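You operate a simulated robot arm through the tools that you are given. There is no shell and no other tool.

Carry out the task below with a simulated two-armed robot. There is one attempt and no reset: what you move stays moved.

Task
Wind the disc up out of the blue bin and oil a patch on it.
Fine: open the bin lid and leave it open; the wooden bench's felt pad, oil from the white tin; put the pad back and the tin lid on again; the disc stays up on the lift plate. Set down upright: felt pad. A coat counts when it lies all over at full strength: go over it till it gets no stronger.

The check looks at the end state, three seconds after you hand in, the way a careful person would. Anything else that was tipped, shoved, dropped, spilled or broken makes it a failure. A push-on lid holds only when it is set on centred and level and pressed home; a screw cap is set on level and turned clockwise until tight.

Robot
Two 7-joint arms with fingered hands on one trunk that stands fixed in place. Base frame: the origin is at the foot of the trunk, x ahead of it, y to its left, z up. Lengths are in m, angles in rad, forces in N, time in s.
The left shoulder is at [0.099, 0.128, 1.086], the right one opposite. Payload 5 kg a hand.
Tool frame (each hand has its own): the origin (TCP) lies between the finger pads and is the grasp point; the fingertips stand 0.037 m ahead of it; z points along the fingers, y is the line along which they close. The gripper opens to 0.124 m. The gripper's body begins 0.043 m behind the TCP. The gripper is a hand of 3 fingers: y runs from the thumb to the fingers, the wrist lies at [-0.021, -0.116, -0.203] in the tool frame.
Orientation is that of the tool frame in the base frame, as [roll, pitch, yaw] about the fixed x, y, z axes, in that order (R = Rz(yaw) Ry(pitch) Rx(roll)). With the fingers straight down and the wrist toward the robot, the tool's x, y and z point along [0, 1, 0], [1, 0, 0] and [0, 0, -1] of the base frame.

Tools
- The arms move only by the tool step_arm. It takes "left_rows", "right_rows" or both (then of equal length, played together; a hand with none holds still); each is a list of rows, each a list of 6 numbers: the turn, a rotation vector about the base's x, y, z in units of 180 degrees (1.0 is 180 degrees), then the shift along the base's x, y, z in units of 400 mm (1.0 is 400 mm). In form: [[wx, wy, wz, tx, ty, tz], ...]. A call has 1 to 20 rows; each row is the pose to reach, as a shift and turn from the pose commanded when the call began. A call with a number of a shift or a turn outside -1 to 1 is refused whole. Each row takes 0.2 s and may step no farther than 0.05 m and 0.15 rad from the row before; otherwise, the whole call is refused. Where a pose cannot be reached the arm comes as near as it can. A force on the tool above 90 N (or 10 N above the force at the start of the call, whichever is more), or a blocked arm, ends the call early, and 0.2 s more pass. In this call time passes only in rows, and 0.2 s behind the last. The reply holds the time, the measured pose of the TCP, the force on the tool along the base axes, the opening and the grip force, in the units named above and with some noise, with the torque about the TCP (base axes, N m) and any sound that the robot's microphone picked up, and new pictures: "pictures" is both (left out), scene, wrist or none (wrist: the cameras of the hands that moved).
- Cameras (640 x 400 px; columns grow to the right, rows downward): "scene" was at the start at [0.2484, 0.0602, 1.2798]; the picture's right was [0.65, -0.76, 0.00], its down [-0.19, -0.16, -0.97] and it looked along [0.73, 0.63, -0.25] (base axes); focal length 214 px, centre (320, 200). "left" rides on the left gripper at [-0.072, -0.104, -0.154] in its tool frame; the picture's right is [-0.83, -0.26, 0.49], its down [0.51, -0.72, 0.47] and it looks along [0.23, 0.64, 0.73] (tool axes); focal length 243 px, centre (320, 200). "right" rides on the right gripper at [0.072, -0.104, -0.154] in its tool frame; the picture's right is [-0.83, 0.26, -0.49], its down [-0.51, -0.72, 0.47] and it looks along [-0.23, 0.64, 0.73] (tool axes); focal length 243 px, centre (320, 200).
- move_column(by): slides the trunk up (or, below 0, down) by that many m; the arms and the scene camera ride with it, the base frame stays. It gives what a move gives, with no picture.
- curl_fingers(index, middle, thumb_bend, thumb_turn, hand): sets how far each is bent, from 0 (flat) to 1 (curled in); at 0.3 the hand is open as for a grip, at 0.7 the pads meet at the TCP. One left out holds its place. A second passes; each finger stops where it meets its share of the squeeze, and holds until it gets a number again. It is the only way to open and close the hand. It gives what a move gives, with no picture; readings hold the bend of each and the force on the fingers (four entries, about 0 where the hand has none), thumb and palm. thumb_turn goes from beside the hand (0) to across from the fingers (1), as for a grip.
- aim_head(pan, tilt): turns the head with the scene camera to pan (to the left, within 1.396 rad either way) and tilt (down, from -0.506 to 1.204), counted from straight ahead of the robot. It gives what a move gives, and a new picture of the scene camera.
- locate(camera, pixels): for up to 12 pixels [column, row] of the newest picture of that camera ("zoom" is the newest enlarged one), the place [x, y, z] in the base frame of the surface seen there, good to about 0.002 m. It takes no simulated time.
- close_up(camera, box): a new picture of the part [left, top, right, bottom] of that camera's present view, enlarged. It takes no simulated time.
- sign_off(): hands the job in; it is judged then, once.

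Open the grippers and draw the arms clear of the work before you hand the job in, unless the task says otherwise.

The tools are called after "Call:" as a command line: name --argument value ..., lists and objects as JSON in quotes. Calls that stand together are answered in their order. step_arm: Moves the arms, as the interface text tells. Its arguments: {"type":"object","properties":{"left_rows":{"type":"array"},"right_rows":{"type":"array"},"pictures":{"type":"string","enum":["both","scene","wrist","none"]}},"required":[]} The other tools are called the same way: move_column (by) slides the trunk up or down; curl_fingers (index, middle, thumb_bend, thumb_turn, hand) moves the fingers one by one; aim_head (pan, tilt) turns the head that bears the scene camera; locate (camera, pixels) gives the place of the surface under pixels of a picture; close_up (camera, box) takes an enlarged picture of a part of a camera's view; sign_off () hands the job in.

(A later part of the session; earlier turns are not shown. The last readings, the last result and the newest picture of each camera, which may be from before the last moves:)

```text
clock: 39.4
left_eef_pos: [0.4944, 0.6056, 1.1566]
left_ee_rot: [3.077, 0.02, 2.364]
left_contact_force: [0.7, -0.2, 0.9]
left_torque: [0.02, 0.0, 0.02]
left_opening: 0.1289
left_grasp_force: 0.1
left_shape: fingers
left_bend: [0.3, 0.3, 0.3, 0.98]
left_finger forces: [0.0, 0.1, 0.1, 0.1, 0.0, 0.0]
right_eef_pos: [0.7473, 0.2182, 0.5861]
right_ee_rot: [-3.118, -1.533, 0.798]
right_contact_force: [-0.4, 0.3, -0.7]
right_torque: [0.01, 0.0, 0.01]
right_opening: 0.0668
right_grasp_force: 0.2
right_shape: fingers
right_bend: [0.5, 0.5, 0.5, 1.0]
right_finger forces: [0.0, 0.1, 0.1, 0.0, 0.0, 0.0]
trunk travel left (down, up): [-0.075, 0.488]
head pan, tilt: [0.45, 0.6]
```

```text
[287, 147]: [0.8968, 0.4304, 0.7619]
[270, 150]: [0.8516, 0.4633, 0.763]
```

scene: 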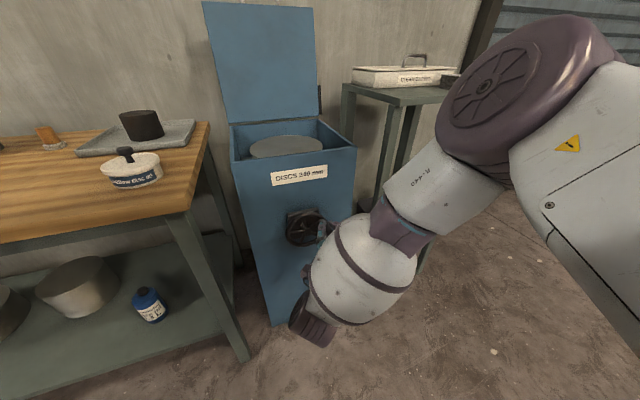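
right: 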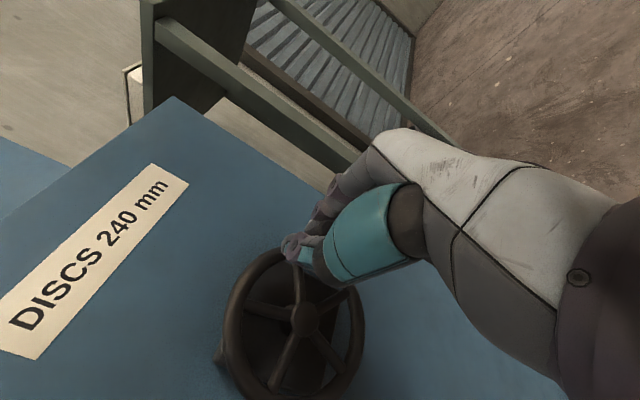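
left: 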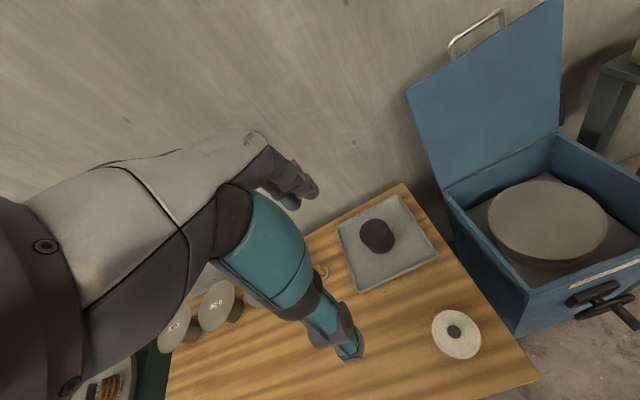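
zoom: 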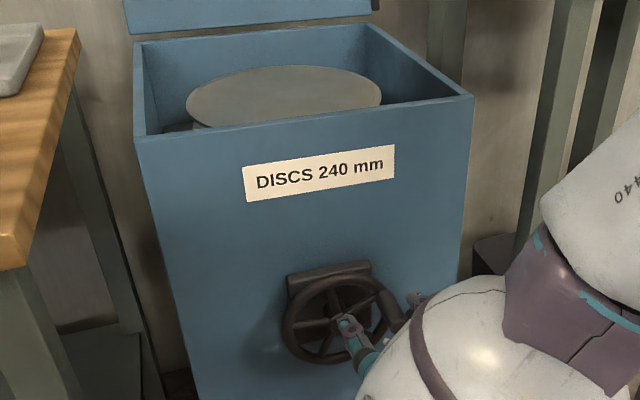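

The wheel holds its position when released (disc still at 0.762). I locate the knob, back off 0.08 m, and then lower the trunk.

Call:
locate --camera "zoom" --pixels '[[380, 292], [390, 305], [398, 318], [385, 312]]'

Call:
step_arm --right_rows '[[0, 0, 0, -0.08, -0.08, 0], [0, 0, 0, -0.16, -0.16, 0]]' --pictures "none"

Call:
move_column --by -0.075

Call:
close_up --camera "scene" --box '[220, 80, 380, 260]'

Call:
close_up --camera "right" --box '[200, 150, 440, 400]'

```text
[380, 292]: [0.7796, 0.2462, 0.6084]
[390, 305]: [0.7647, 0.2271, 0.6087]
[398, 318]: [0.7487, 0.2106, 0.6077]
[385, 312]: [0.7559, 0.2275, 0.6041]
```

```text
clock: 40.0
left_eef_pos: [0.4957, 0.606, 1.1569]
left_ee_rot: [3.077, 0.019, 2.363]
left_contact_force: [0.6, 0.1, 0.1]
left_torque: [0.0, 0.0, 0.04]
left_opening: 0.1289
left_grasp_force: 0.0
left_shape: fingers
left_bend: [0.3, 0.3, 0.3, 0.98]
left_finger forces: [0.1, 0.0, 0.0, 0.0, 0.0, 0.0]
right_eef_pos: [0.6778, 0.1663, 0.5979]
right_ee_rot: [-3.085, -1.533, 0.764]
right_contact_force: [-0.4, -1.0, -0.9]
right_torque: [0.03, -0.01, 0.0]
right_opening: 0.067
right_grasp_force: 0.1
right_shape: fingers
right_bend: [0.5, 0.5, 0.5, 1.0]
right_finger forces: [0.0, 0.1, 0.0, 0.1, 0.0, 0.1]
right hand out of reach, approached as far as the arm can: row 1, 2
trunk travel left (down, up): [-0.075, 0.488]
head pan, tilt: [0.45, 0.6]
```

```text
clock: 41.1
left_eef_pos: [0.4946, 0.6053, 1.0812]
left_ee_rot: [3.078, 0.02, 2.361]
left_contact_force: [0.3, 0.1, 0.1]
left_torque: [-0.01, 0.03, -0.03]
left_opening: 0.1288
left_grasp_force: 0.0
left_shape: fingers
left_bend: [0.3, 0.3, 0.3, 0.98]
left_finger forces: [0.1, 0.1, 0.0, 0.0, 0.0, 0.1]
right_eef_pos: [0.6785, 0.1686, 0.5341]
right_ee_rot: [3.114, -1.535, 0.849]
right_contact_force: [-0.2, 0.1, 0.1]
right_torque: [-0.03, -0.02, -0.03]
right_opening: 0.0667
right_grasp_force: 0.1
right_shape: fingers
right_bend: [0.5, 0.5, 0.5, 1.0]
right_finger forces: [0.0, 0.0, 0.1, 0.0, 0.1, 0.0]
trunk travel left (down, up): [0.0, 0.563]
head pan, tilt: [0.45, 0.6]
```

```text
2.22 times, centred on (300, 170) of scene
```

zoom: 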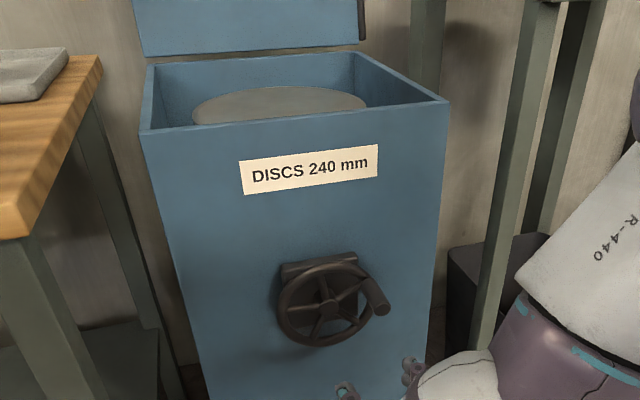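

```text
1.60 times, centred on (320, 275) of right
```

zoom: 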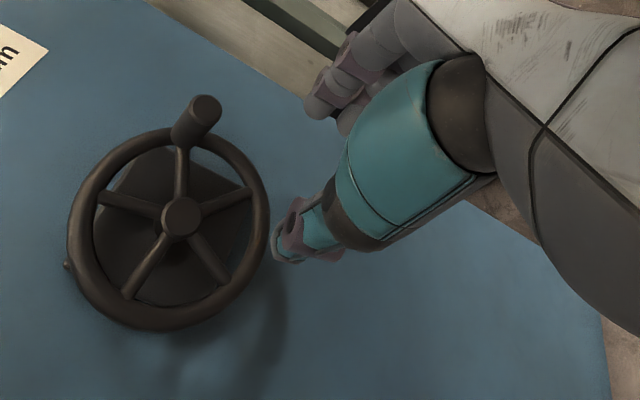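

The knob is now at about 67° clockwise: u≈0.377, z≈0.597. I align the hand with it and move forward around it.

Call:
step_arm --right_rows '[[0, 0, 0, 0.015, -0.0135, 0.08], [0, 0, 0, 0.0307, -0.0272, 0.1575], [0, 0, 0, 0.103, 0.045, 0.1575], [0, 0, 0, 0.1757, 0.1178, 0.1575]]'

Call:
close_up --camera "right" --box '[200, 150, 440, 400]'

Call:
close_up --camera "scene" --box '[260, 160, 380, 260]'

```text
clock: 42.1
left_eef_pos: [0.4949, 0.6069, 1.0806]
left_ee_rot: [3.078, 0.02, 2.365]
left_contact_force: [-0.9, -0.8, 0.3]
left_torque: [0.02, 0.01, -0.01]
left_opening: 0.1288
left_grasp_force: 0.1
left_shape: fingers
left_bend: [0.3, 0.3, 0.3, 0.98]
left_finger forces: [0.0, 0.0, 0.1, 0.1, 0.0, 0.0]
right_eef_pos: [0.7498, 0.2169, 0.596]
right_ee_rot: [-3.101, -1.535, 0.782]
right_contact_force: [-0.1, -0.4, -0.6]
right_torque: [0.0, 0.0, -0.01]
right_opening: 0.0668
right_grasp_force: 0.0
right_shape: fingers
right_bend: [0.5, 0.5, 0.5, 1.0]
right_finger forces: [0.1, 0.1, 0.0, 0.1, 0.1, 0.1]
trunk travel left (down, up): [0.0, 0.563]
head pan, tilt: [0.45, 0.6]
```

scene: 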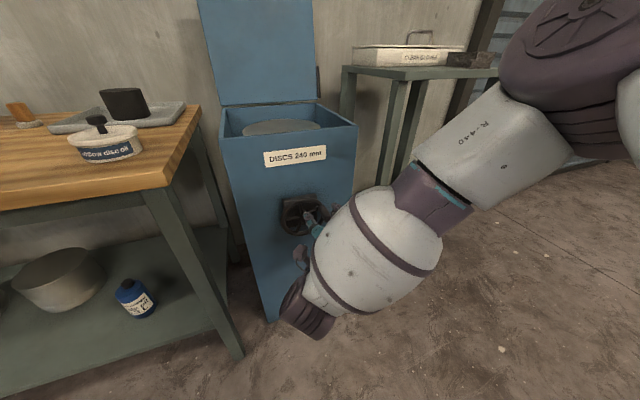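
right: 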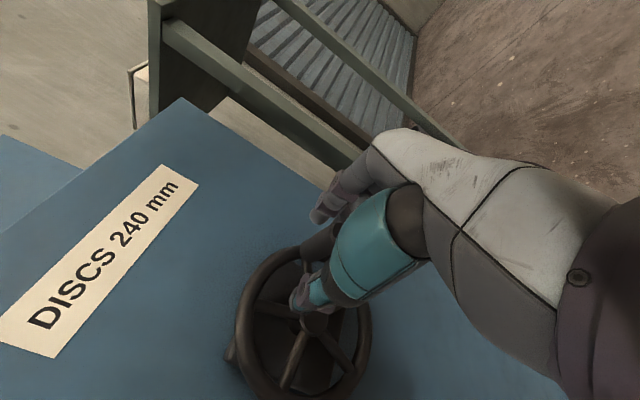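

```text
1.60 times, centred on (320, 275) of right
```

zoom: 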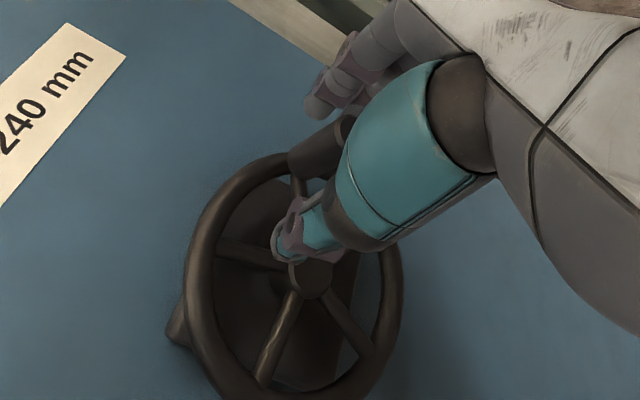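

```text
4.00 times, centred on (320, 210) of scene
```

zoom: 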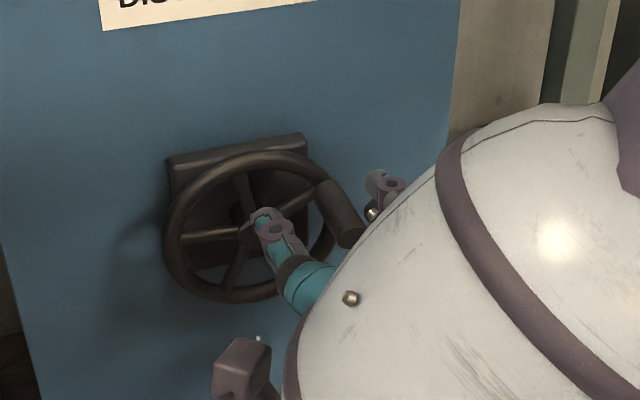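

The fingers straddle the knob. I pinch it firmly and continue cranking clockwise down to about 170°.

Call:
curl_fingers --hand "right" --index 0.82 --middle 0.82 --thumb_bend 0.78

Call:
step_arm --right_rows '[[0, 0, 0, 0.0069, -0.0069, -0.0383], [0, 0, 0, 0.0055, -0.0055, -0.078], [0, 0, 0, -0.0041, 0.0041, -0.1153], [0, 0, 0, -0.0209, 0.0209, -0.1468], [0, 0, 0, -0.0437, 0.0437, -0.1698], [0, 0, 0, -0.0704, 0.0704, -0.1823]]'

Call:
close_up --camera "right" --box '[200, 150, 440, 400]'

Call:
close_up --camera "scene" --box '[210, 80, 370, 260]'

Call:
locate --camera "scene" --pixels '[[280, 127], [270, 125], [285, 122]]'

```text
clock: 43.1
left_eef_pos: [0.4943, 0.606, 1.0806]
left_ee_rot: [3.079, 0.018, 2.364]
left_contact_force: [1.0, -0.4, 0.4]
left_torque: [0.0, -0.02, -0.02]
left_opening: 0.1289
left_grasp_force: 0.1
left_shape: fingers
left_bend: [0.3, 0.3, 0.3, 0.98]
left_finger forces: [0.0, 0.1, 0.1, 0.0, 0.1, 0.0]
right_eef_pos: [0.7503, 0.2173, 0.5961]
right_ee_rot: [3.115, -1.533, 0.847]
right_contact_force: [15.0, 10.7, -0.9]
right_torque: [0.2, -0.33, -0.04]
right_opening: 0.0204
right_grasp_force: 24.1
right_shape: fingers
right_bend: [0.61, 0.8, 0.69, 1.0]
right_finger forces: [18.3, 13.8, 0.1, 0.1, 15.8, 0.0]
trunk travel left (down, up): [0.0, 0.563]
head pan, tilt: [0.45, 0.6]
```

```text
clock: 44.5
left_eef_pos: [0.4993, 0.6041, 1.0787]
left_ee_rot: [3.082, 0.016, 2.361]
left_contact_force: [0.3, 0.3, 0.0]
left_torque: [0.0, 0.01, 0.01]
left_opening: 0.1288
left_grasp_force: 0.0
left_shape: fingers
left_bend: [0.3, 0.3, 0.3, 0.98]
left_finger forces: [0.0, 0.1, 0.1, 0.0, 0.0, 0.0]
right_eef_pos: [0.7224, 0.2406, 0.5185]
right_ee_rot: [-3.055, -1.525, 0.73]
right_contact_force: [14.4, -35.4, -33.0]
right_torque: [0.4, 1.63, -1.5]
right_opening: 0.0252
right_grasp_force: 21.7
right_shape: fingers
right_bend: [0.45, 0.82, 0.77, 1.0]
right_finger forces: [44.1, 0.1, 0.0, 0.1, 0.0, 0.0]
trunk travel left (down, up): [0.0, 0.563]
head pan, tilt: [0.45, 0.6]
```

scene: 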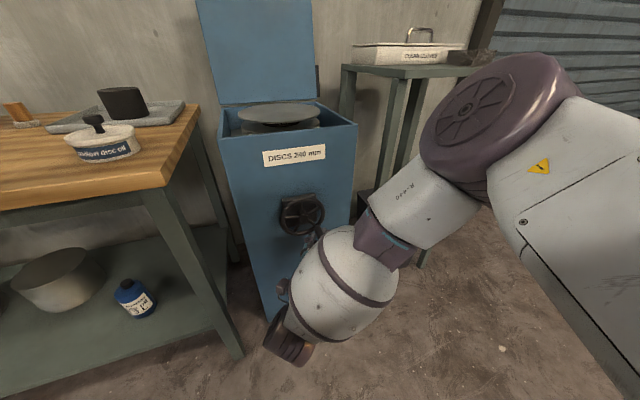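
right: 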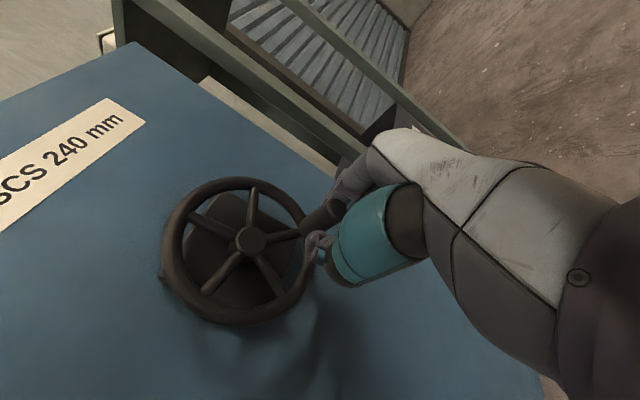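

```text
1.60 times, centred on (320, 275) of right
```

zoom: 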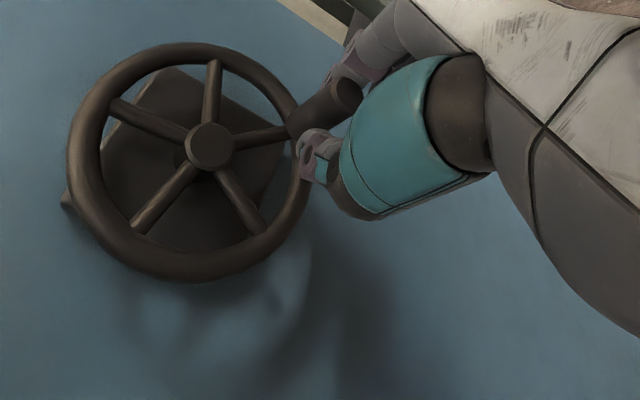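

```text
2.22 times, centred on (290, 170) of scene
```

zoom: 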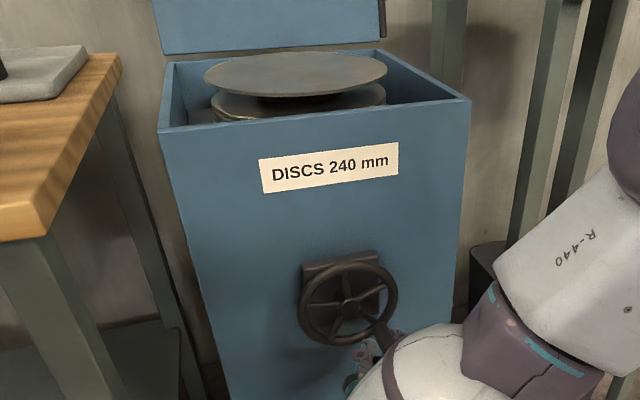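

```text
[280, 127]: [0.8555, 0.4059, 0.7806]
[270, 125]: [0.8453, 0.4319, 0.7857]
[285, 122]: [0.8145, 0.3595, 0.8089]
```

The wheel turned further (knob now lower right) and the disc has risen noticeably. I locate the disc and knob.

Call:
locate --camera "zoom" --pixels '[[300, 70], [250, 75], [350, 70], [300, 108], [350, 95], [382, 330], [390, 345], [347, 310], [378, 318]]'

Call:
close_up --camera "left" --box '[400, 0, 640, 300]'

Call:
close_up --camera "scene" --box '[275, 185, 335, 240]'

```text
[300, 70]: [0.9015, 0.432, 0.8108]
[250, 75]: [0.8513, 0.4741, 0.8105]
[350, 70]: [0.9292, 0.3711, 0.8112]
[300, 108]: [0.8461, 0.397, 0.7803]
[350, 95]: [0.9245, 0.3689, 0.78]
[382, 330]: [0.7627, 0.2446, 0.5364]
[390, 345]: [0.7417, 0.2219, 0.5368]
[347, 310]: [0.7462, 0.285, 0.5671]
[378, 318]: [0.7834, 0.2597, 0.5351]
```

```text
1.33 times, centred on (520, 150) of left
```

zoom: 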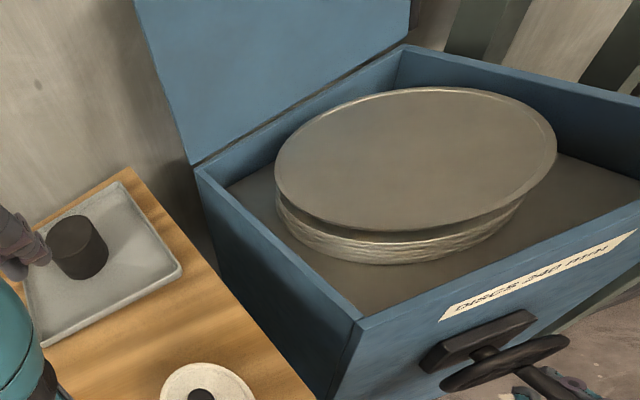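

```text
7.27 times, centred on (305, 212) of scene
```

zoom: 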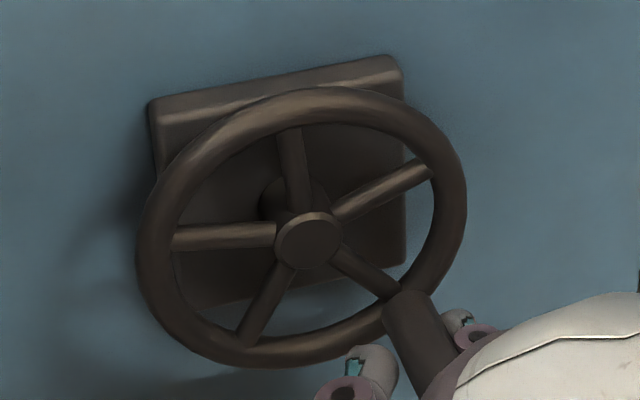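

The disc sits on a lift plate with a bellows under it, top now at 0.811. The pinch is slipping a little, so I locate the knob exactly and re-grip it.

Call:
locate --camera "zoom" --pixels '[[395, 310], [410, 300], [425, 310], [420, 350], [440, 350], [405, 345], [310, 245]]'

Call:
curl_fingers --hand "right" --index 0.5 --middle 0.5 --thumb_bend 0.5

Call:
close_up --camera "right" --box '[160, 140, 400, 340]'

```text
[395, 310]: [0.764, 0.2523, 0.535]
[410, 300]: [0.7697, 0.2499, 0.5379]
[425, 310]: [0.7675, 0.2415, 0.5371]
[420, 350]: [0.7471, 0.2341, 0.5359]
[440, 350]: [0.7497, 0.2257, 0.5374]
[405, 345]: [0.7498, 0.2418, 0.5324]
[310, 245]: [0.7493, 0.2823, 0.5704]
```

```text
clock: 45.5
left_eef_pos: [0.4944, 0.6069, 1.0813]
left_ee_rot: [3.077, 0.019, 2.364]
left_contact_force: [-0.2, 0.2, 1.2]
left_torque: [-0.02, 0.02, -0.03]
left_opening: 0.1288
left_grasp_force: 0.0
left_shape: fingers
left_bend: [0.3, 0.3, 0.3, 0.98]
left_finger forces: [0.1, 0.1, 0.0, 0.0, 0.0, 0.1]
right_eef_pos: [0.7214, 0.2428, 0.524]
right_ee_rot: [-3.136, -1.536, 0.817]
right_contact_force: [6.0, -1.6, -2.9]
right_torque: [0.03, 0.09, -0.01]
right_opening: 0.0747
right_grasp_force: 2.0
right_shape: fingers
right_bend: [0.45, 0.5, 0.5, 1.0]
right_finger forces: [4.9, 0.0, 0.1, 0.0, 0.0, 0.0]
trunk travel left (down, up): [0.0, 0.563]
head pan, tilt: [0.45, 0.6]
```

```text
2.00 times, centred on (280, 240) of right
```

zoom: 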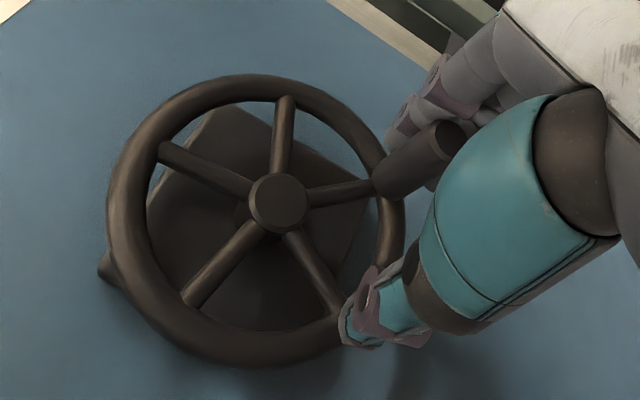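

Knob is at roughly 140° clockwise (u≈0.365, z≈0.526); the thumb is too far left. I re-centre the open hand on it and pinch harder.

Call:
curl_fingers --hand "right" --index 0.4 --middle 0.4 --thumb_bend 0.45

Call:
step_arm --right_rows '[[0, 0, 0, 0.024, -0.024, 0.005], [0, 0, 0, 0.048, -0.048, 0.005]]' --pictures "none"

Call:
curl_fingers --hand "right" --index 0.95 --middle 0.95 --thumb_bend 0.95

Call:
close_up --camera "right" --box '[160, 140, 400, 340]'

```text
clock: 46.5
left_eef_pos: [0.4942, 0.6066, 1.0817]
left_ee_rot: [3.077, 0.02, 2.364]
left_contact_force: [0.7, -0.2, 0.1]
left_torque: [0.0, -0.02, -0.01]
left_opening: 0.1287
left_grasp_force: 0.0
left_shape: fingers
left_bend: [0.3, 0.3, 0.3, 0.98]
left_finger forces: [0.1, 0.1, 0.1, 0.0, 0.0, 0.0]
right_eef_pos: [0.7218, 0.2439, 0.5238]
right_ee_rot: [3.094, -1.534, 0.871]
right_contact_force: [1.3, -0.8, 0.3]
right_torque: [-0.01, 0.02, -0.01]
right_opening: 0.09
right_grasp_force: 0.1
right_shape: fingers
right_bend: [0.4, 0.4, 0.45, 0.99]
right_finger forces: [0.0, 0.0, 0.1, 0.1, 0.0, 0.0]
trunk travel left (down, up): [0.0, 0.563]
head pan, tilt: [0.45, 0.6]
```

```text
clock: 47.1
left_eef_pos: [0.4948, 0.6059, 1.0827]
left_ee_rot: [3.079, 0.018, 2.365]
left_contact_force: [-0.3, -0.2, -0.4]
left_torque: [-0.03, 0.01, -0.02]
left_opening: 0.129
left_grasp_force: 0.0
left_shape: fingers
left_bend: [0.3, 0.3, 0.3, 0.98]
left_finger forces: [0.1, 0.0, 0.1, 0.0, 0.0, 0.0]
right_eef_pos: [0.7414, 0.2239, 0.5258]
right_ee_rot: [3.137, -1.533, 0.827]
right_contact_force: [0.5, 0.1, 0.1]
right_torque: [0.03, 0.01, -0.01]
right_opening: 0.09
right_grasp_force: 0.1
right_shape: fingers
right_bend: [0.4, 0.4, 0.45, 0.99]
right_finger forces: [0.0, 0.1, 0.0, 0.0, 0.0, 0.1]
trunk travel left (down, up): [0.0, 0.563]
head pan, tilt: [0.45, 0.6]
```

```text
clock: 48.1
left_eef_pos: [0.4946, 0.6072, 1.0789]
left_ee_rot: [3.081, 0.02, 2.364]
left_contact_force: [-0.1, -0.9, 0.3]
left_torque: [0.01, 0.02, -0.02]
left_opening: 0.1286
left_grasp_force: 0.1
left_shape: fingers
left_bend: [0.3, 0.3, 0.3, 0.98]
left_finger forces: [0.0, 0.1, 0.0, 0.0, 0.0, 0.1]
right_eef_pos: [0.7431, 0.225, 0.5244]
right_ee_rot: [3.126, -1.534, 0.837]
right_contact_force: [19.6, 19.9, -5.1]
right_torque: [0.15, -0.37, -0.02]
right_opening: 0.0202
right_grasp_force: 33.0
right_shape: fingers
right_bend: [0.6, 0.8, 0.68, 1.0]
right_finger forces: [21.1, 17.9, 0.1, 0.0, 26.7, 0.0]
trunk travel left (down, up): [0.0, 0.563]
head pan, tilt: [0.45, 0.6]
```

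```text
2.00 times, centred on (280, 240) of right
```

zoom: 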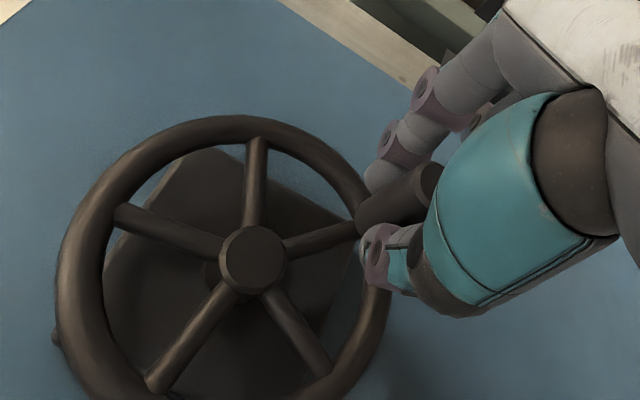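

Firm pinch achieved. I continue clockwise through the bottom and up to about 225°.

Call:
step_arm --right_rows '[[0, 0, 0, -0.0251, 0.0251, -0.022], [0, 0, 0, -0.0537, 0.0537, -0.0323], [0, 0, 0, -0.0834, 0.0834, -0.0303], [0, 0, 0, -0.1112, 0.1112, -0.016], [0, 0, 0, -0.1347, 0.1347, 0.0093]]'

Call:
close_up --camera "right" --box '[160, 140, 400, 340]'

Call:
close_up --camera "scene" --box '[210, 60, 370, 260]'

Call:
locate --camera "scene" --pixels '[[280, 105], [285, 100], [270, 102]]'

```text
clock: 49.3
left_eef_pos: [0.4995, 0.61, 1.0763]
left_ee_rot: [3.084, 0.02, 2.364]
left_contact_force: [0.3, 0.1, 0.2]
left_torque: [0.0, -0.05, -0.01]
left_opening: 0.1287
left_grasp_force: 0.1
left_shape: fingers
left_bend: [0.3, 0.3, 0.3, 0.98]
left_finger forces: [0.1, 0.1, 0.0, 0.1, 0.0, 0.0]
right_eef_pos: [0.6845, 0.2826, 0.5217]
right_ee_rot: [-3.008, -1.521, 0.699]
right_contact_force: [5.3, 52.3, -59.3]
right_torque: [1.24, 0.14, -0.1]
right_opening: 0.0172
right_grasp_force: 59.4
right_shape: fingers
right_bend: [0.56, 0.8, 0.73, 0.96]
right_finger forces: [14.3, 74.3, 0.0, 0.0, 30.6, 0.0]
trunk travel left (down, up): [0.0, 0.563]
head pan, tilt: [0.45, 0.6]
```

scene: 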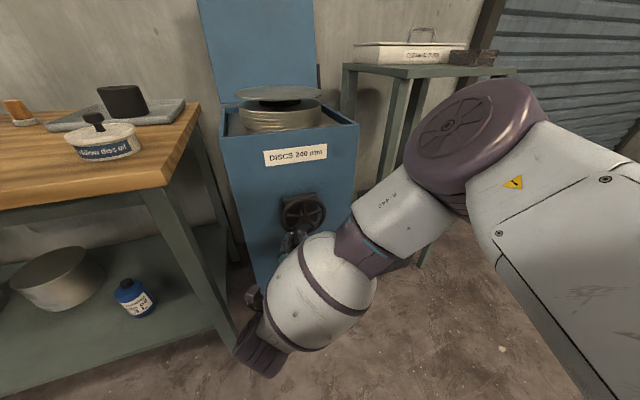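
right: 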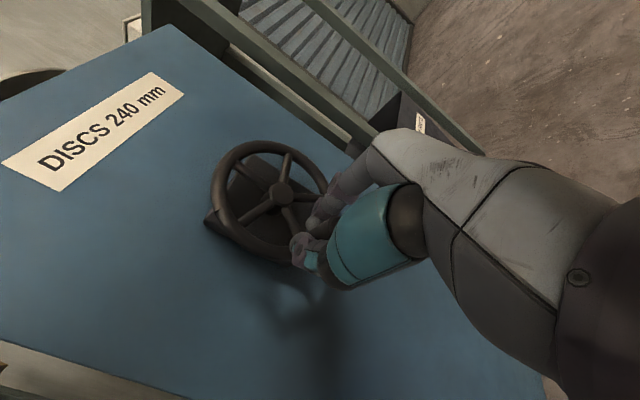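

```text
2.00 times, centred on (280, 240) of right
```

zoom: 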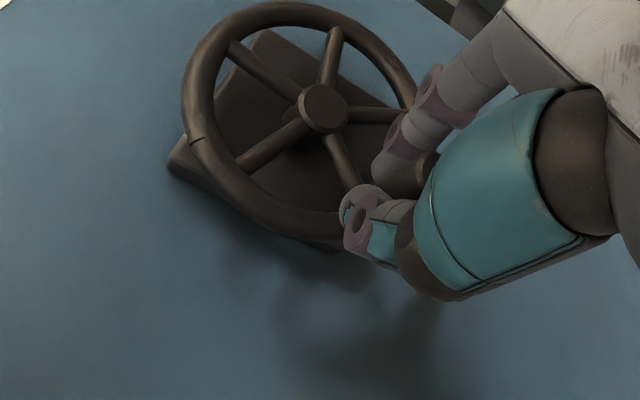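

```text
2.00 times, centred on (290, 160) of scene
```

zoom: 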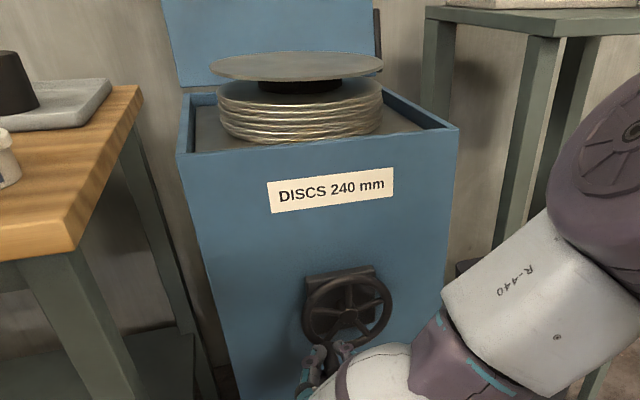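

```text
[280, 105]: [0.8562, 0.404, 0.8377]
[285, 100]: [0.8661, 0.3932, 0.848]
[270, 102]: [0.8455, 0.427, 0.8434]
```

The disc is now well above the rim; the force rose to about 80 N. I check disc height and knob position before going on.

Call:
locate --camera "zoom" --pixels '[[300, 65], [240, 68], [350, 65], [300, 88], [250, 95], [250, 140], [317, 355], [340, 350], [200, 130], [400, 125]]'

Call:
close_up --camera "scene" --box '[265, 185, 335, 255]'

Call:
close_up --camera "left" --box '[400, 0, 640, 300]'

```text
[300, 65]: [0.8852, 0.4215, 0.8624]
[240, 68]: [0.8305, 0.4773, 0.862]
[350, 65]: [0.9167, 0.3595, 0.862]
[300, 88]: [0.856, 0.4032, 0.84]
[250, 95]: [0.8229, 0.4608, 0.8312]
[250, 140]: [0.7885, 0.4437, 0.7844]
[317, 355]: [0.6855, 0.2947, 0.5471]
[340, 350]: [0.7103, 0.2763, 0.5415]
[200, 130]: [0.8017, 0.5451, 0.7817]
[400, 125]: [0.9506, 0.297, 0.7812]
```

```text
5.71 times, centred on (300, 220) of scene
```

zoom: 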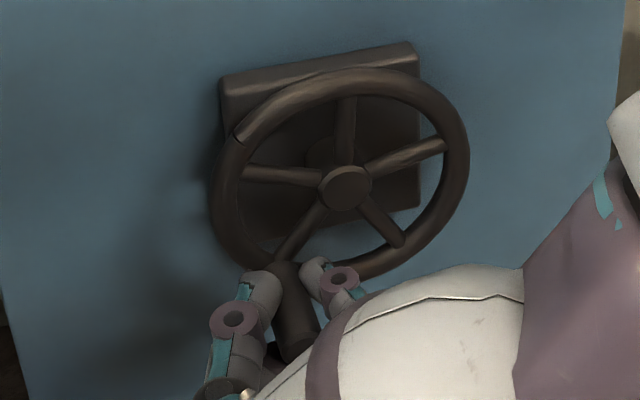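

```text
1.33 times, centred on (520, 150) of left
```

zoom: 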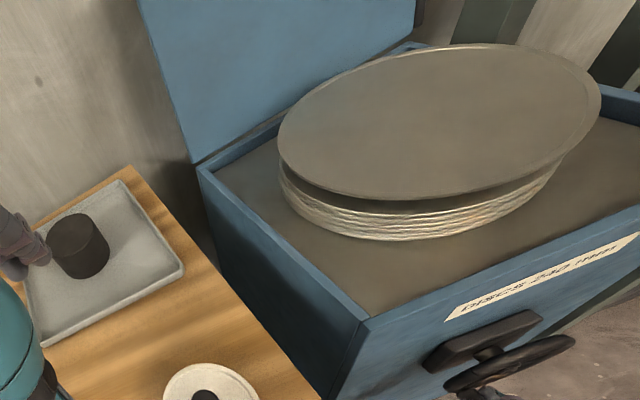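

The lift plate (square) is at z≈0.782, nearly flush with the rim, and the stack is out of the bin. I try a small further clockwise push to learn whether the end stop is reached.

Call:
step_arm --right_rows '[[0, 0, 0, -0.015, 0.015, 0.03], [0, 0, 0, -0.025, 0.025, 0.06]]'

Call:
close_up --camera "scene" --box '[265, 185, 335, 255]'

Call:
close_up --camera "scene" --box '[210, 60, 370, 260]'

Call:
locate --camera "zoom" --pixels '[[300, 65], [240, 68], [350, 65], [200, 130], [400, 125]]'

```text
clock: 49.9
left_eef_pos: [0.4952, 0.6093, 1.0796]
left_ee_rot: [3.08, 0.021, 2.363]
left_contact_force: [0.6, 0.2, 0.0]
left_torque: [0.01, 0.0, 0.0]
left_opening: 0.129
left_grasp_force: 0.1
left_shape: fingers
left_bend: [0.3, 0.3, 0.3, 0.98]
left_finger forces: [0.0, 0.1, 0.0, 0.0, 0.1, 0.0]
right_eef_pos: [0.6749, 0.2905, 0.5541]
right_ee_rot: [3.093, -1.534, 0.874]
right_contact_force: [-4.5, 56.4, -13.7]
right_torque: [0.62, -0.38, -0.02]
right_opening: 0.0129
right_grasp_force: 41.9
right_shape: fingers
right_bend: [0.61, 0.81, 0.73, 0.94]
right_finger forces: [10.1, 38.3, 0.0, 0.1, 35.7, 0.0]
trunk travel left (down, up): [0.0, 0.563]
head pan, tilt: [0.45, 0.6]
```

scene: 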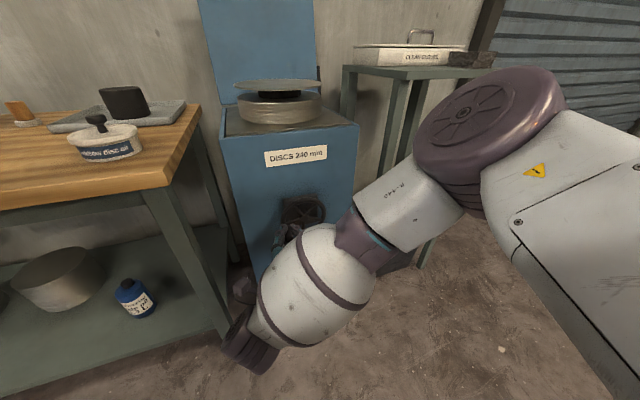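
right: 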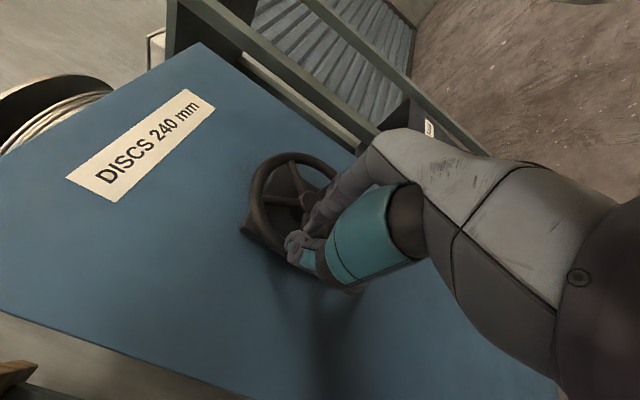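

```text
5.71 times, centred on (300, 220) of scene
```

zoom: 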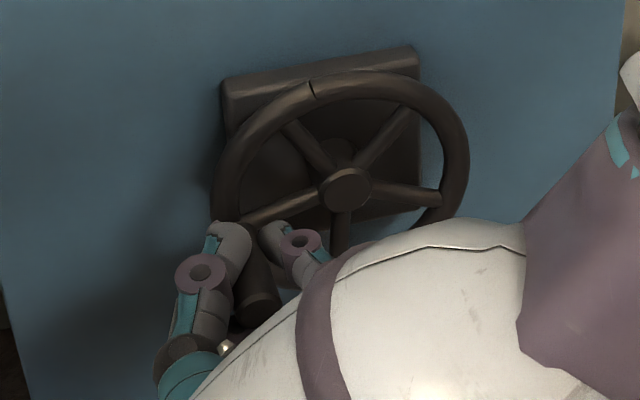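

```text
2.00 times, centred on (290, 160) of scene
```

zoom: 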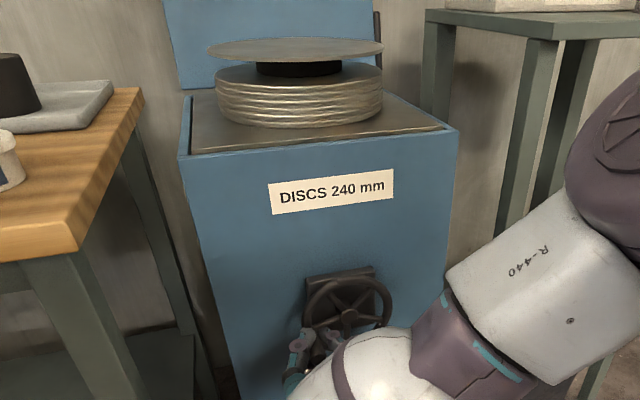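

```text
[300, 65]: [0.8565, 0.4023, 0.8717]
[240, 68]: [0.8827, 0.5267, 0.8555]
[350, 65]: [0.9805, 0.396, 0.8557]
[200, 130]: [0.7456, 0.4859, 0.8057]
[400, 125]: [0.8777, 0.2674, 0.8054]
```

The plate is now at 0.8055, flush with the rim, and it kept moving. I push a bit further up to find the end stop.

Call:
step_arm --right_rows '[[0, 0, 0, 0.0, 0.0, 0.04], [0, 0, 0, 0.006, -0.006, 0.08]]'

Call:
close_up --camera "scene" --box '[265, 185, 335, 255]'

Call:
close_up --camera "scene" --box '[210, 60, 370, 260]'

Call:
locate --camera "zoom" --pixels '[[300, 45], [240, 50], [350, 45], [200, 130], [400, 120], [270, 140]]'

```text
clock: 50.5
left_eef_pos: [0.4957, 0.6086, 1.0806]
left_ee_rot: [3.079, 0.019, 2.362]
left_contact_force: [-0.3, -0.1, -0.2]
left_torque: [0.03, -0.04, -0.02]
left_opening: 0.1287
left_grasp_force: 0.0
left_shape: fingers
left_bend: [0.3, 0.3, 0.3, 0.98]
left_finger forces: [0.0, 0.0, 0.1, 0.1, 0.0, 0.1]
right_eef_pos: [0.6737, 0.2888, 0.5644]
right_ee_rot: [-3.014, -1.509, 0.707]
right_contact_force: [13.6, 41.0, -33.5]
right_torque: [0.5, -0.34, -0.2]
right_opening: 0.0123
right_grasp_force: 51.9
right_shape: fingers
right_bend: [0.62, 0.82, 0.73, 0.93]
right_finger forces: [12.2, 59.2, 0.1, 0.0, 32.9, 0.1]
trunk travel left (down, up): [0.0, 0.563]
head pan, tilt: [0.45, 0.6]
stopped in row 2 (right hand): the force on the tool passed its limit at 96 N (the readings are from after the stop); the commanded pose is now the measured one
```

scene: 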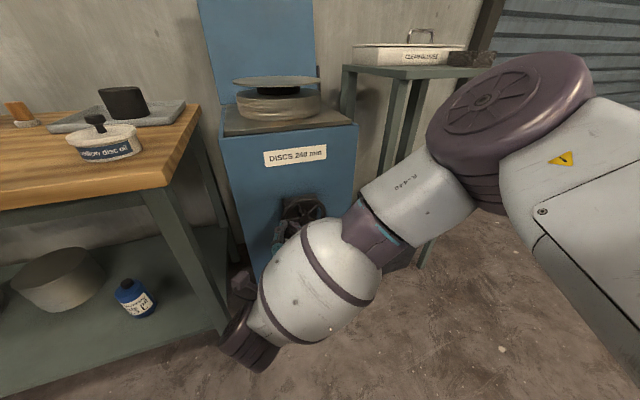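
right: 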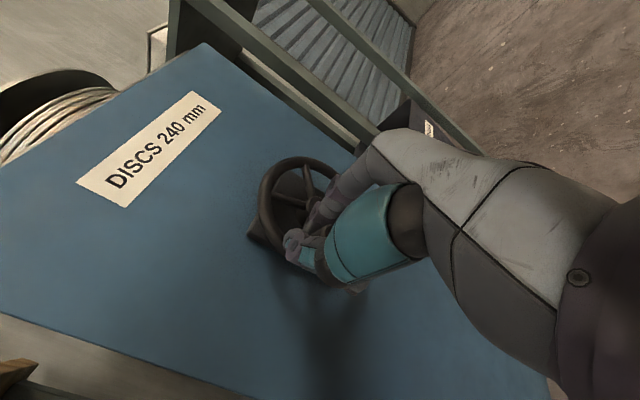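

```text
5.71 times, centred on (300, 220) of scene
```

zoom: 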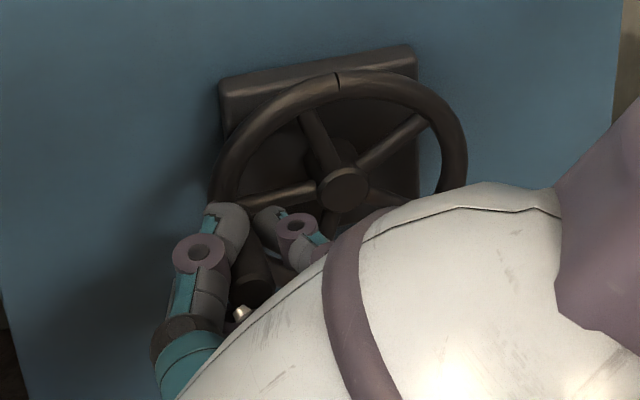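

```text
2.00 times, centred on (290, 160) of scene
```

zoom: 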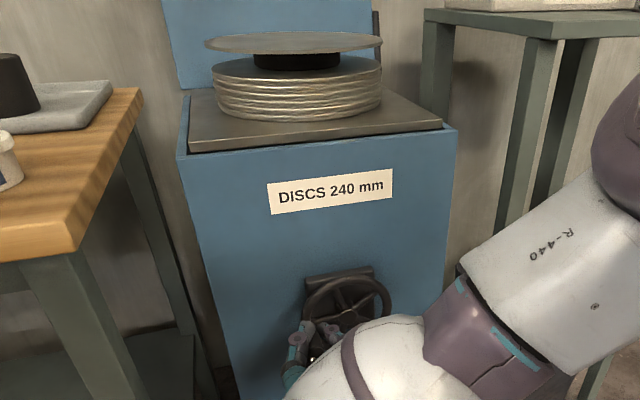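

```text
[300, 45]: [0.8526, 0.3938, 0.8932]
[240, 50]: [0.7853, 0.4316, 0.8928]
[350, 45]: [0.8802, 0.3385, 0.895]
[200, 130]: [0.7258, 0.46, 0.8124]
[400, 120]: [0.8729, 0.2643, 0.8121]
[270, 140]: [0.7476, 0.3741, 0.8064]
```

The force limit tripped at 96 N with the plate at 0.812, so the lift is at its top. I release the knob and back off.

Call:
curl_fingers --hand "right" --index 0.3 --middle 0.3 --thumb_bend 0.3 --thumb_turn 1.0

Call:
step_arm --right_rows '[[0, 0, 0, -0.07, -0.07, 0], [0, 0, 0, -0.14, -0.14, 0], [0, 0, 0, -0.2, -0.2, 0]]'

Call:
close_up --camera "scene" --box '[210, 60, 370, 260]'

Call:
locate --camera "zoom" --pixels '[[300, 45], [240, 50], [350, 45], [200, 130], [400, 120]]'

```text
clock: 51.5
left_eef_pos: [0.4964, 0.6056, 1.08]
left_ee_rot: [3.078, 0.016, 2.365]
left_contact_force: [0.0, -0.7, -0.1]
left_torque: [-0.01, -0.01, 0.02]
left_opening: 0.1287
left_grasp_force: 0.0
left_shape: fingers
left_bend: [0.3, 0.3, 0.3, 0.98]
left_finger forces: [0.0, 0.0, 0.1, 0.1, 0.1, 0.0]
right_eef_pos: [0.6759, 0.2855, 0.5659]
right_ee_rot: [-3.045, -1.51, 0.731]
right_contact_force: [-25.1, -30.6, -54.6]
right_torque: [-0.11, -0.1, 0.27]
right_opening: 0.1284
right_grasp_force: 32.1
right_shape: fingers
right_bend: [0.3, 0.72, 0.3, 0.98]
right_finger forces: [0.0, 64.2, 0.0, 0.0, 0.1, 0.0]
trunk travel left (down, up): [0.0, 0.563]
head pan, tilt: [0.45, 0.6]
```

```text
clock: 52.3
left_eef_pos: [0.4949, 0.6044, 1.0837]
left_ee_rot: [3.076, 0.018, 2.364]
left_contact_force: [-0.2, -0.9, 0.2]
left_torque: [0.07, 0.05, 0.01]
left_opening: 0.1289
left_grasp_force: 0.0
left_shape: fingers
left_bend: [0.3, 0.3, 0.3, 0.98]
left_finger forces: [0.0, 0.0, 0.1, 0.1, 0.0, 0.1]
right_eef_pos: [0.6037, 0.2054, 0.5721]
right_ee_rot: [-3.003, -1.517, 0.691]
right_contact_force: [0.2, -1.7, 0.1]
right_torque: [0.01, -0.04, 0.05]
right_opening: 0.1291
right_grasp_force: 0.1
right_shape: fingers
right_bend: [0.3, 0.3, 0.3, 0.98]
right_finger forces: [0.0, 0.1, 0.1, 0.0, 0.0, 0.1]
right hand out of reach, approached as far as the arm can: row 3
trunk travel left (down, up): [0.0, 0.563]
head pan, tilt: [0.45, 0.6]
```

scene: 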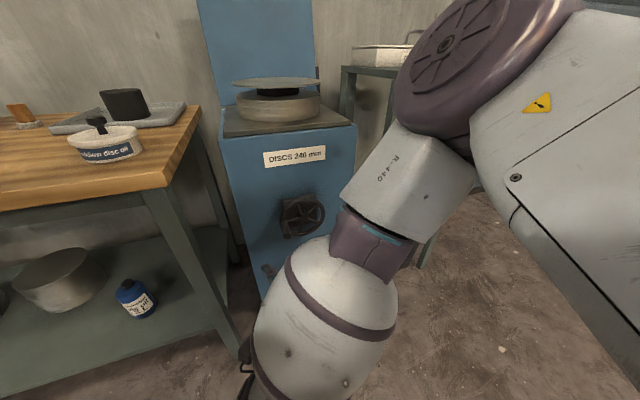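
right: 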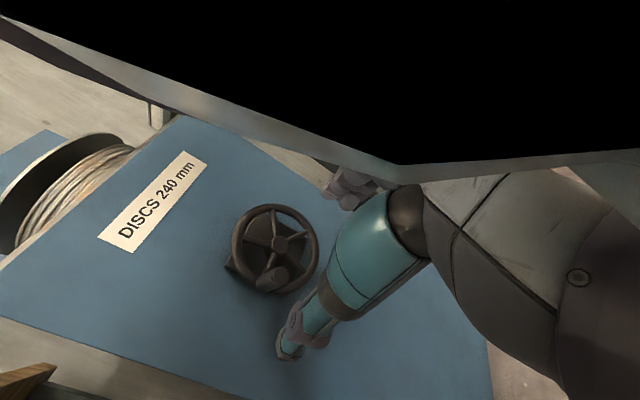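

```text
2.00 times, centred on (290, 160) of scene
```

zoom: 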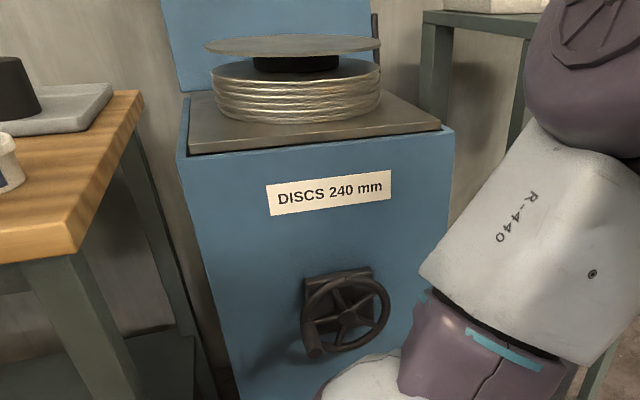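

```text
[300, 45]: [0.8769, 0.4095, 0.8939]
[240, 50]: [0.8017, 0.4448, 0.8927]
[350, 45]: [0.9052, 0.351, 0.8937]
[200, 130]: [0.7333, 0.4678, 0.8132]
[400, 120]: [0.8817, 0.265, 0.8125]
```

The plate holds at 0.813. To be sure this is the end of travel, I locate the knob and will try one more careful push with a well-centred grip.

Call:
close_up --camera "scene" --box '[265, 185, 335, 255]'

Call:
locate --camera "scene" --pixels '[[287, 227], [289, 231], [291, 236], [303, 218]]'

Call:
locate --camera "right" --pixels '[[272, 278], [268, 268], [278, 284], [280, 244]]'

```text
5.71 times, centred on (300, 220) of scene
```

zoom: 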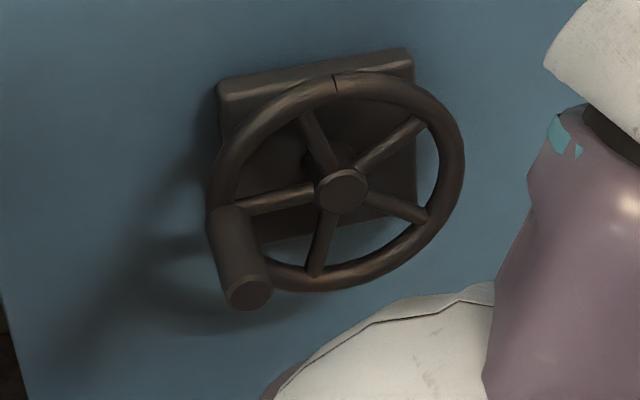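

```text
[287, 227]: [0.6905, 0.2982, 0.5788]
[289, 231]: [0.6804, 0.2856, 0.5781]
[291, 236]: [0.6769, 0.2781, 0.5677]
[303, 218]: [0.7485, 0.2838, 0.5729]
```

```text
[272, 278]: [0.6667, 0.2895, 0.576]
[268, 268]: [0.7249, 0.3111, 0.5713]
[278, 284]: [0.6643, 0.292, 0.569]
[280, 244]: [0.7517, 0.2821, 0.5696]
```

The knob is at about 266° clockwise (u≈0.272, z≈0.568). I re-grip it centred and push straight up a little.

Call:
step_arm --right_rows '[[0, 0, 0, 0.045, 0.085, -0.015], [0, 0, 0, 0.11, 0.148, -0.015], [0, 0, 0, 0.1773, 0.2113, -0.015]]' --pictures "none"

Call:
curl_fingers --hand "right" --index 0.95 --middle 0.95 --thumb_bend 0.95

Call:
step_arm --right_rows '[[0, 0, 0, -0.001, 0.001, 0.025], [0, 0, 0, 0.0, 0.0, 0.05]]'

Call:
close_up --camera "scene" --box '[210, 60, 370, 260]'

Call:
locate --camera "zoom" --pixels '[[300, 45], [240, 50], [350, 45], [200, 130], [400, 120]]'

```text
clock: 53.1
left_eef_pos: [0.4944, 0.6062, 1.0817]
left_ee_rot: [3.078, 0.018, 2.365]
left_contact_force: [0.0, 0.1, 0.3]
left_torque: [0.02, 0.04, 0.0]
left_opening: 0.1286
left_grasp_force: 0.0
left_shape: fingers
left_bend: [0.3, 0.3, 0.3, 0.98]
left_finger forces: [0.0, 0.1, 0.0, 0.1, 0.1, 0.0]
right_eef_pos: [0.6738, 0.2906, 0.5646]
right_ee_rot: [-3.064, -1.517, 0.751]
right_contact_force: [0.2, 0.3, -1.1]
right_torque: [-0.05, -0.01, 0.01]
right_opening: 0.1286
right_grasp_force: 0.0
right_shape: fingers
right_bend: [0.3, 0.3, 0.3, 0.98]
right_finger forces: [0.0, 0.0, 0.0, 0.1, 0.1, 0.1]
trunk travel left (down, up): [0.0, 0.563]
head pan, tilt: [0.45, 0.6]
```

```text
clock: 54.1
left_eef_pos: [0.4944, 0.6086, 1.0798]
left_ee_rot: [3.079, 0.021, 2.365]
left_contact_force: [0.6, -0.3, -0.2]
left_torque: [0.0, -0.01, 0.04]
left_opening: 0.1289
left_grasp_force: 0.1
left_shape: fingers
left_bend: [0.3, 0.3, 0.3, 0.98]
left_finger forces: [0.0, 0.0, 0.1, 0.0, 0.0, 0.0]
right_eef_pos: [0.6741, 0.2935, 0.5642]
right_ee_rot: [-3.066, -1.514, 0.755]
right_contact_force: [3.2, 21.2, -8.8]
right_torque: [-0.13, 0.27, 0.09]
right_opening: 0.021
right_grasp_force: 20.8
right_shape: fingers
right_bend: [0.6, 0.95, 0.68, 1.0]
right_finger forces: [14.0, 0.0, 0.1, 0.0, 27.0, 0.0]
trunk travel left (down, up): [0.0, 0.563]
head pan, tilt: [0.45, 0.6]
```

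```text
clock: 54.7
left_eef_pos: [0.4973, 0.6081, 1.0795]
left_ee_rot: [3.079, 0.018, 2.364]
left_contact_force: [-0.3, 0.6, -0.4]
left_torque: [0.04, 0.02, 0.0]
left_opening: 0.1289
left_grasp_force: 0.1
left_shape: fingers
left_bend: [0.3, 0.3, 0.3, 0.98]
left_finger forces: [0.0, 0.0, 0.0, 0.1, 0.0, 0.1]
right_eef_pos: [0.6733, 0.2916, 0.5818]
right_ee_rot: [-3.027, -1.506, 0.716]
right_contact_force: [-14.5, 3.3, -49.4]
right_torque: [-0.38, 0.57, 0.04]
right_opening: 0.0164
right_grasp_force: 34.4
right_shape: fingers
right_bend: [0.72, 0.96, 0.65, 1.0]
right_finger forces: [1.9, 34.7, 0.0, 0.1, 32.6, 0.0]
trunk travel left (down, up): [0.0, 0.563]
head pan, tilt: [0.45, 0.6]
```

scene: 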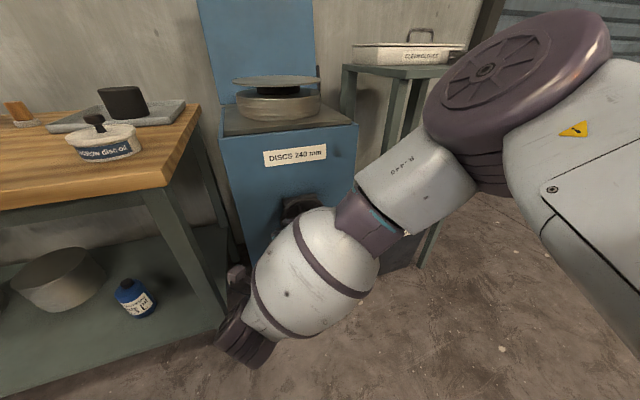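
right: 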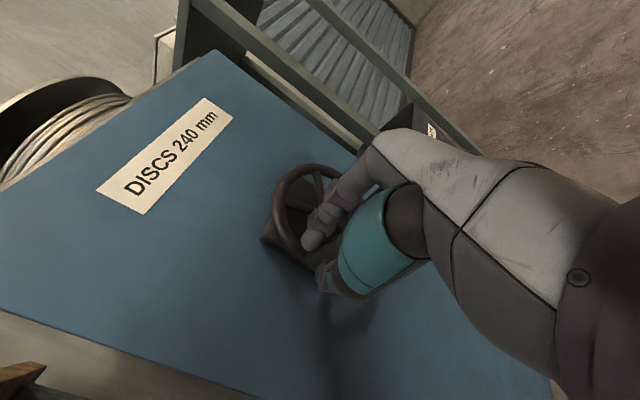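

```text
2.00 times, centred on (290, 160) of scene
```

zoom: 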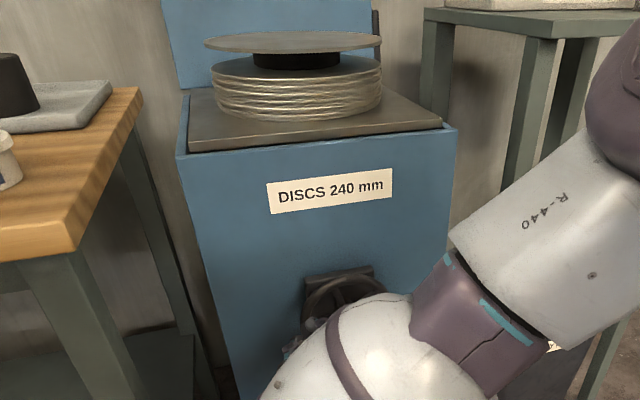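

```text
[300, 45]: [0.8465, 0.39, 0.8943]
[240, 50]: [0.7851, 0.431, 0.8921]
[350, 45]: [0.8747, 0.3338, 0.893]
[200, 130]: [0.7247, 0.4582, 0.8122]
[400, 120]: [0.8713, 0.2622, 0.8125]
```

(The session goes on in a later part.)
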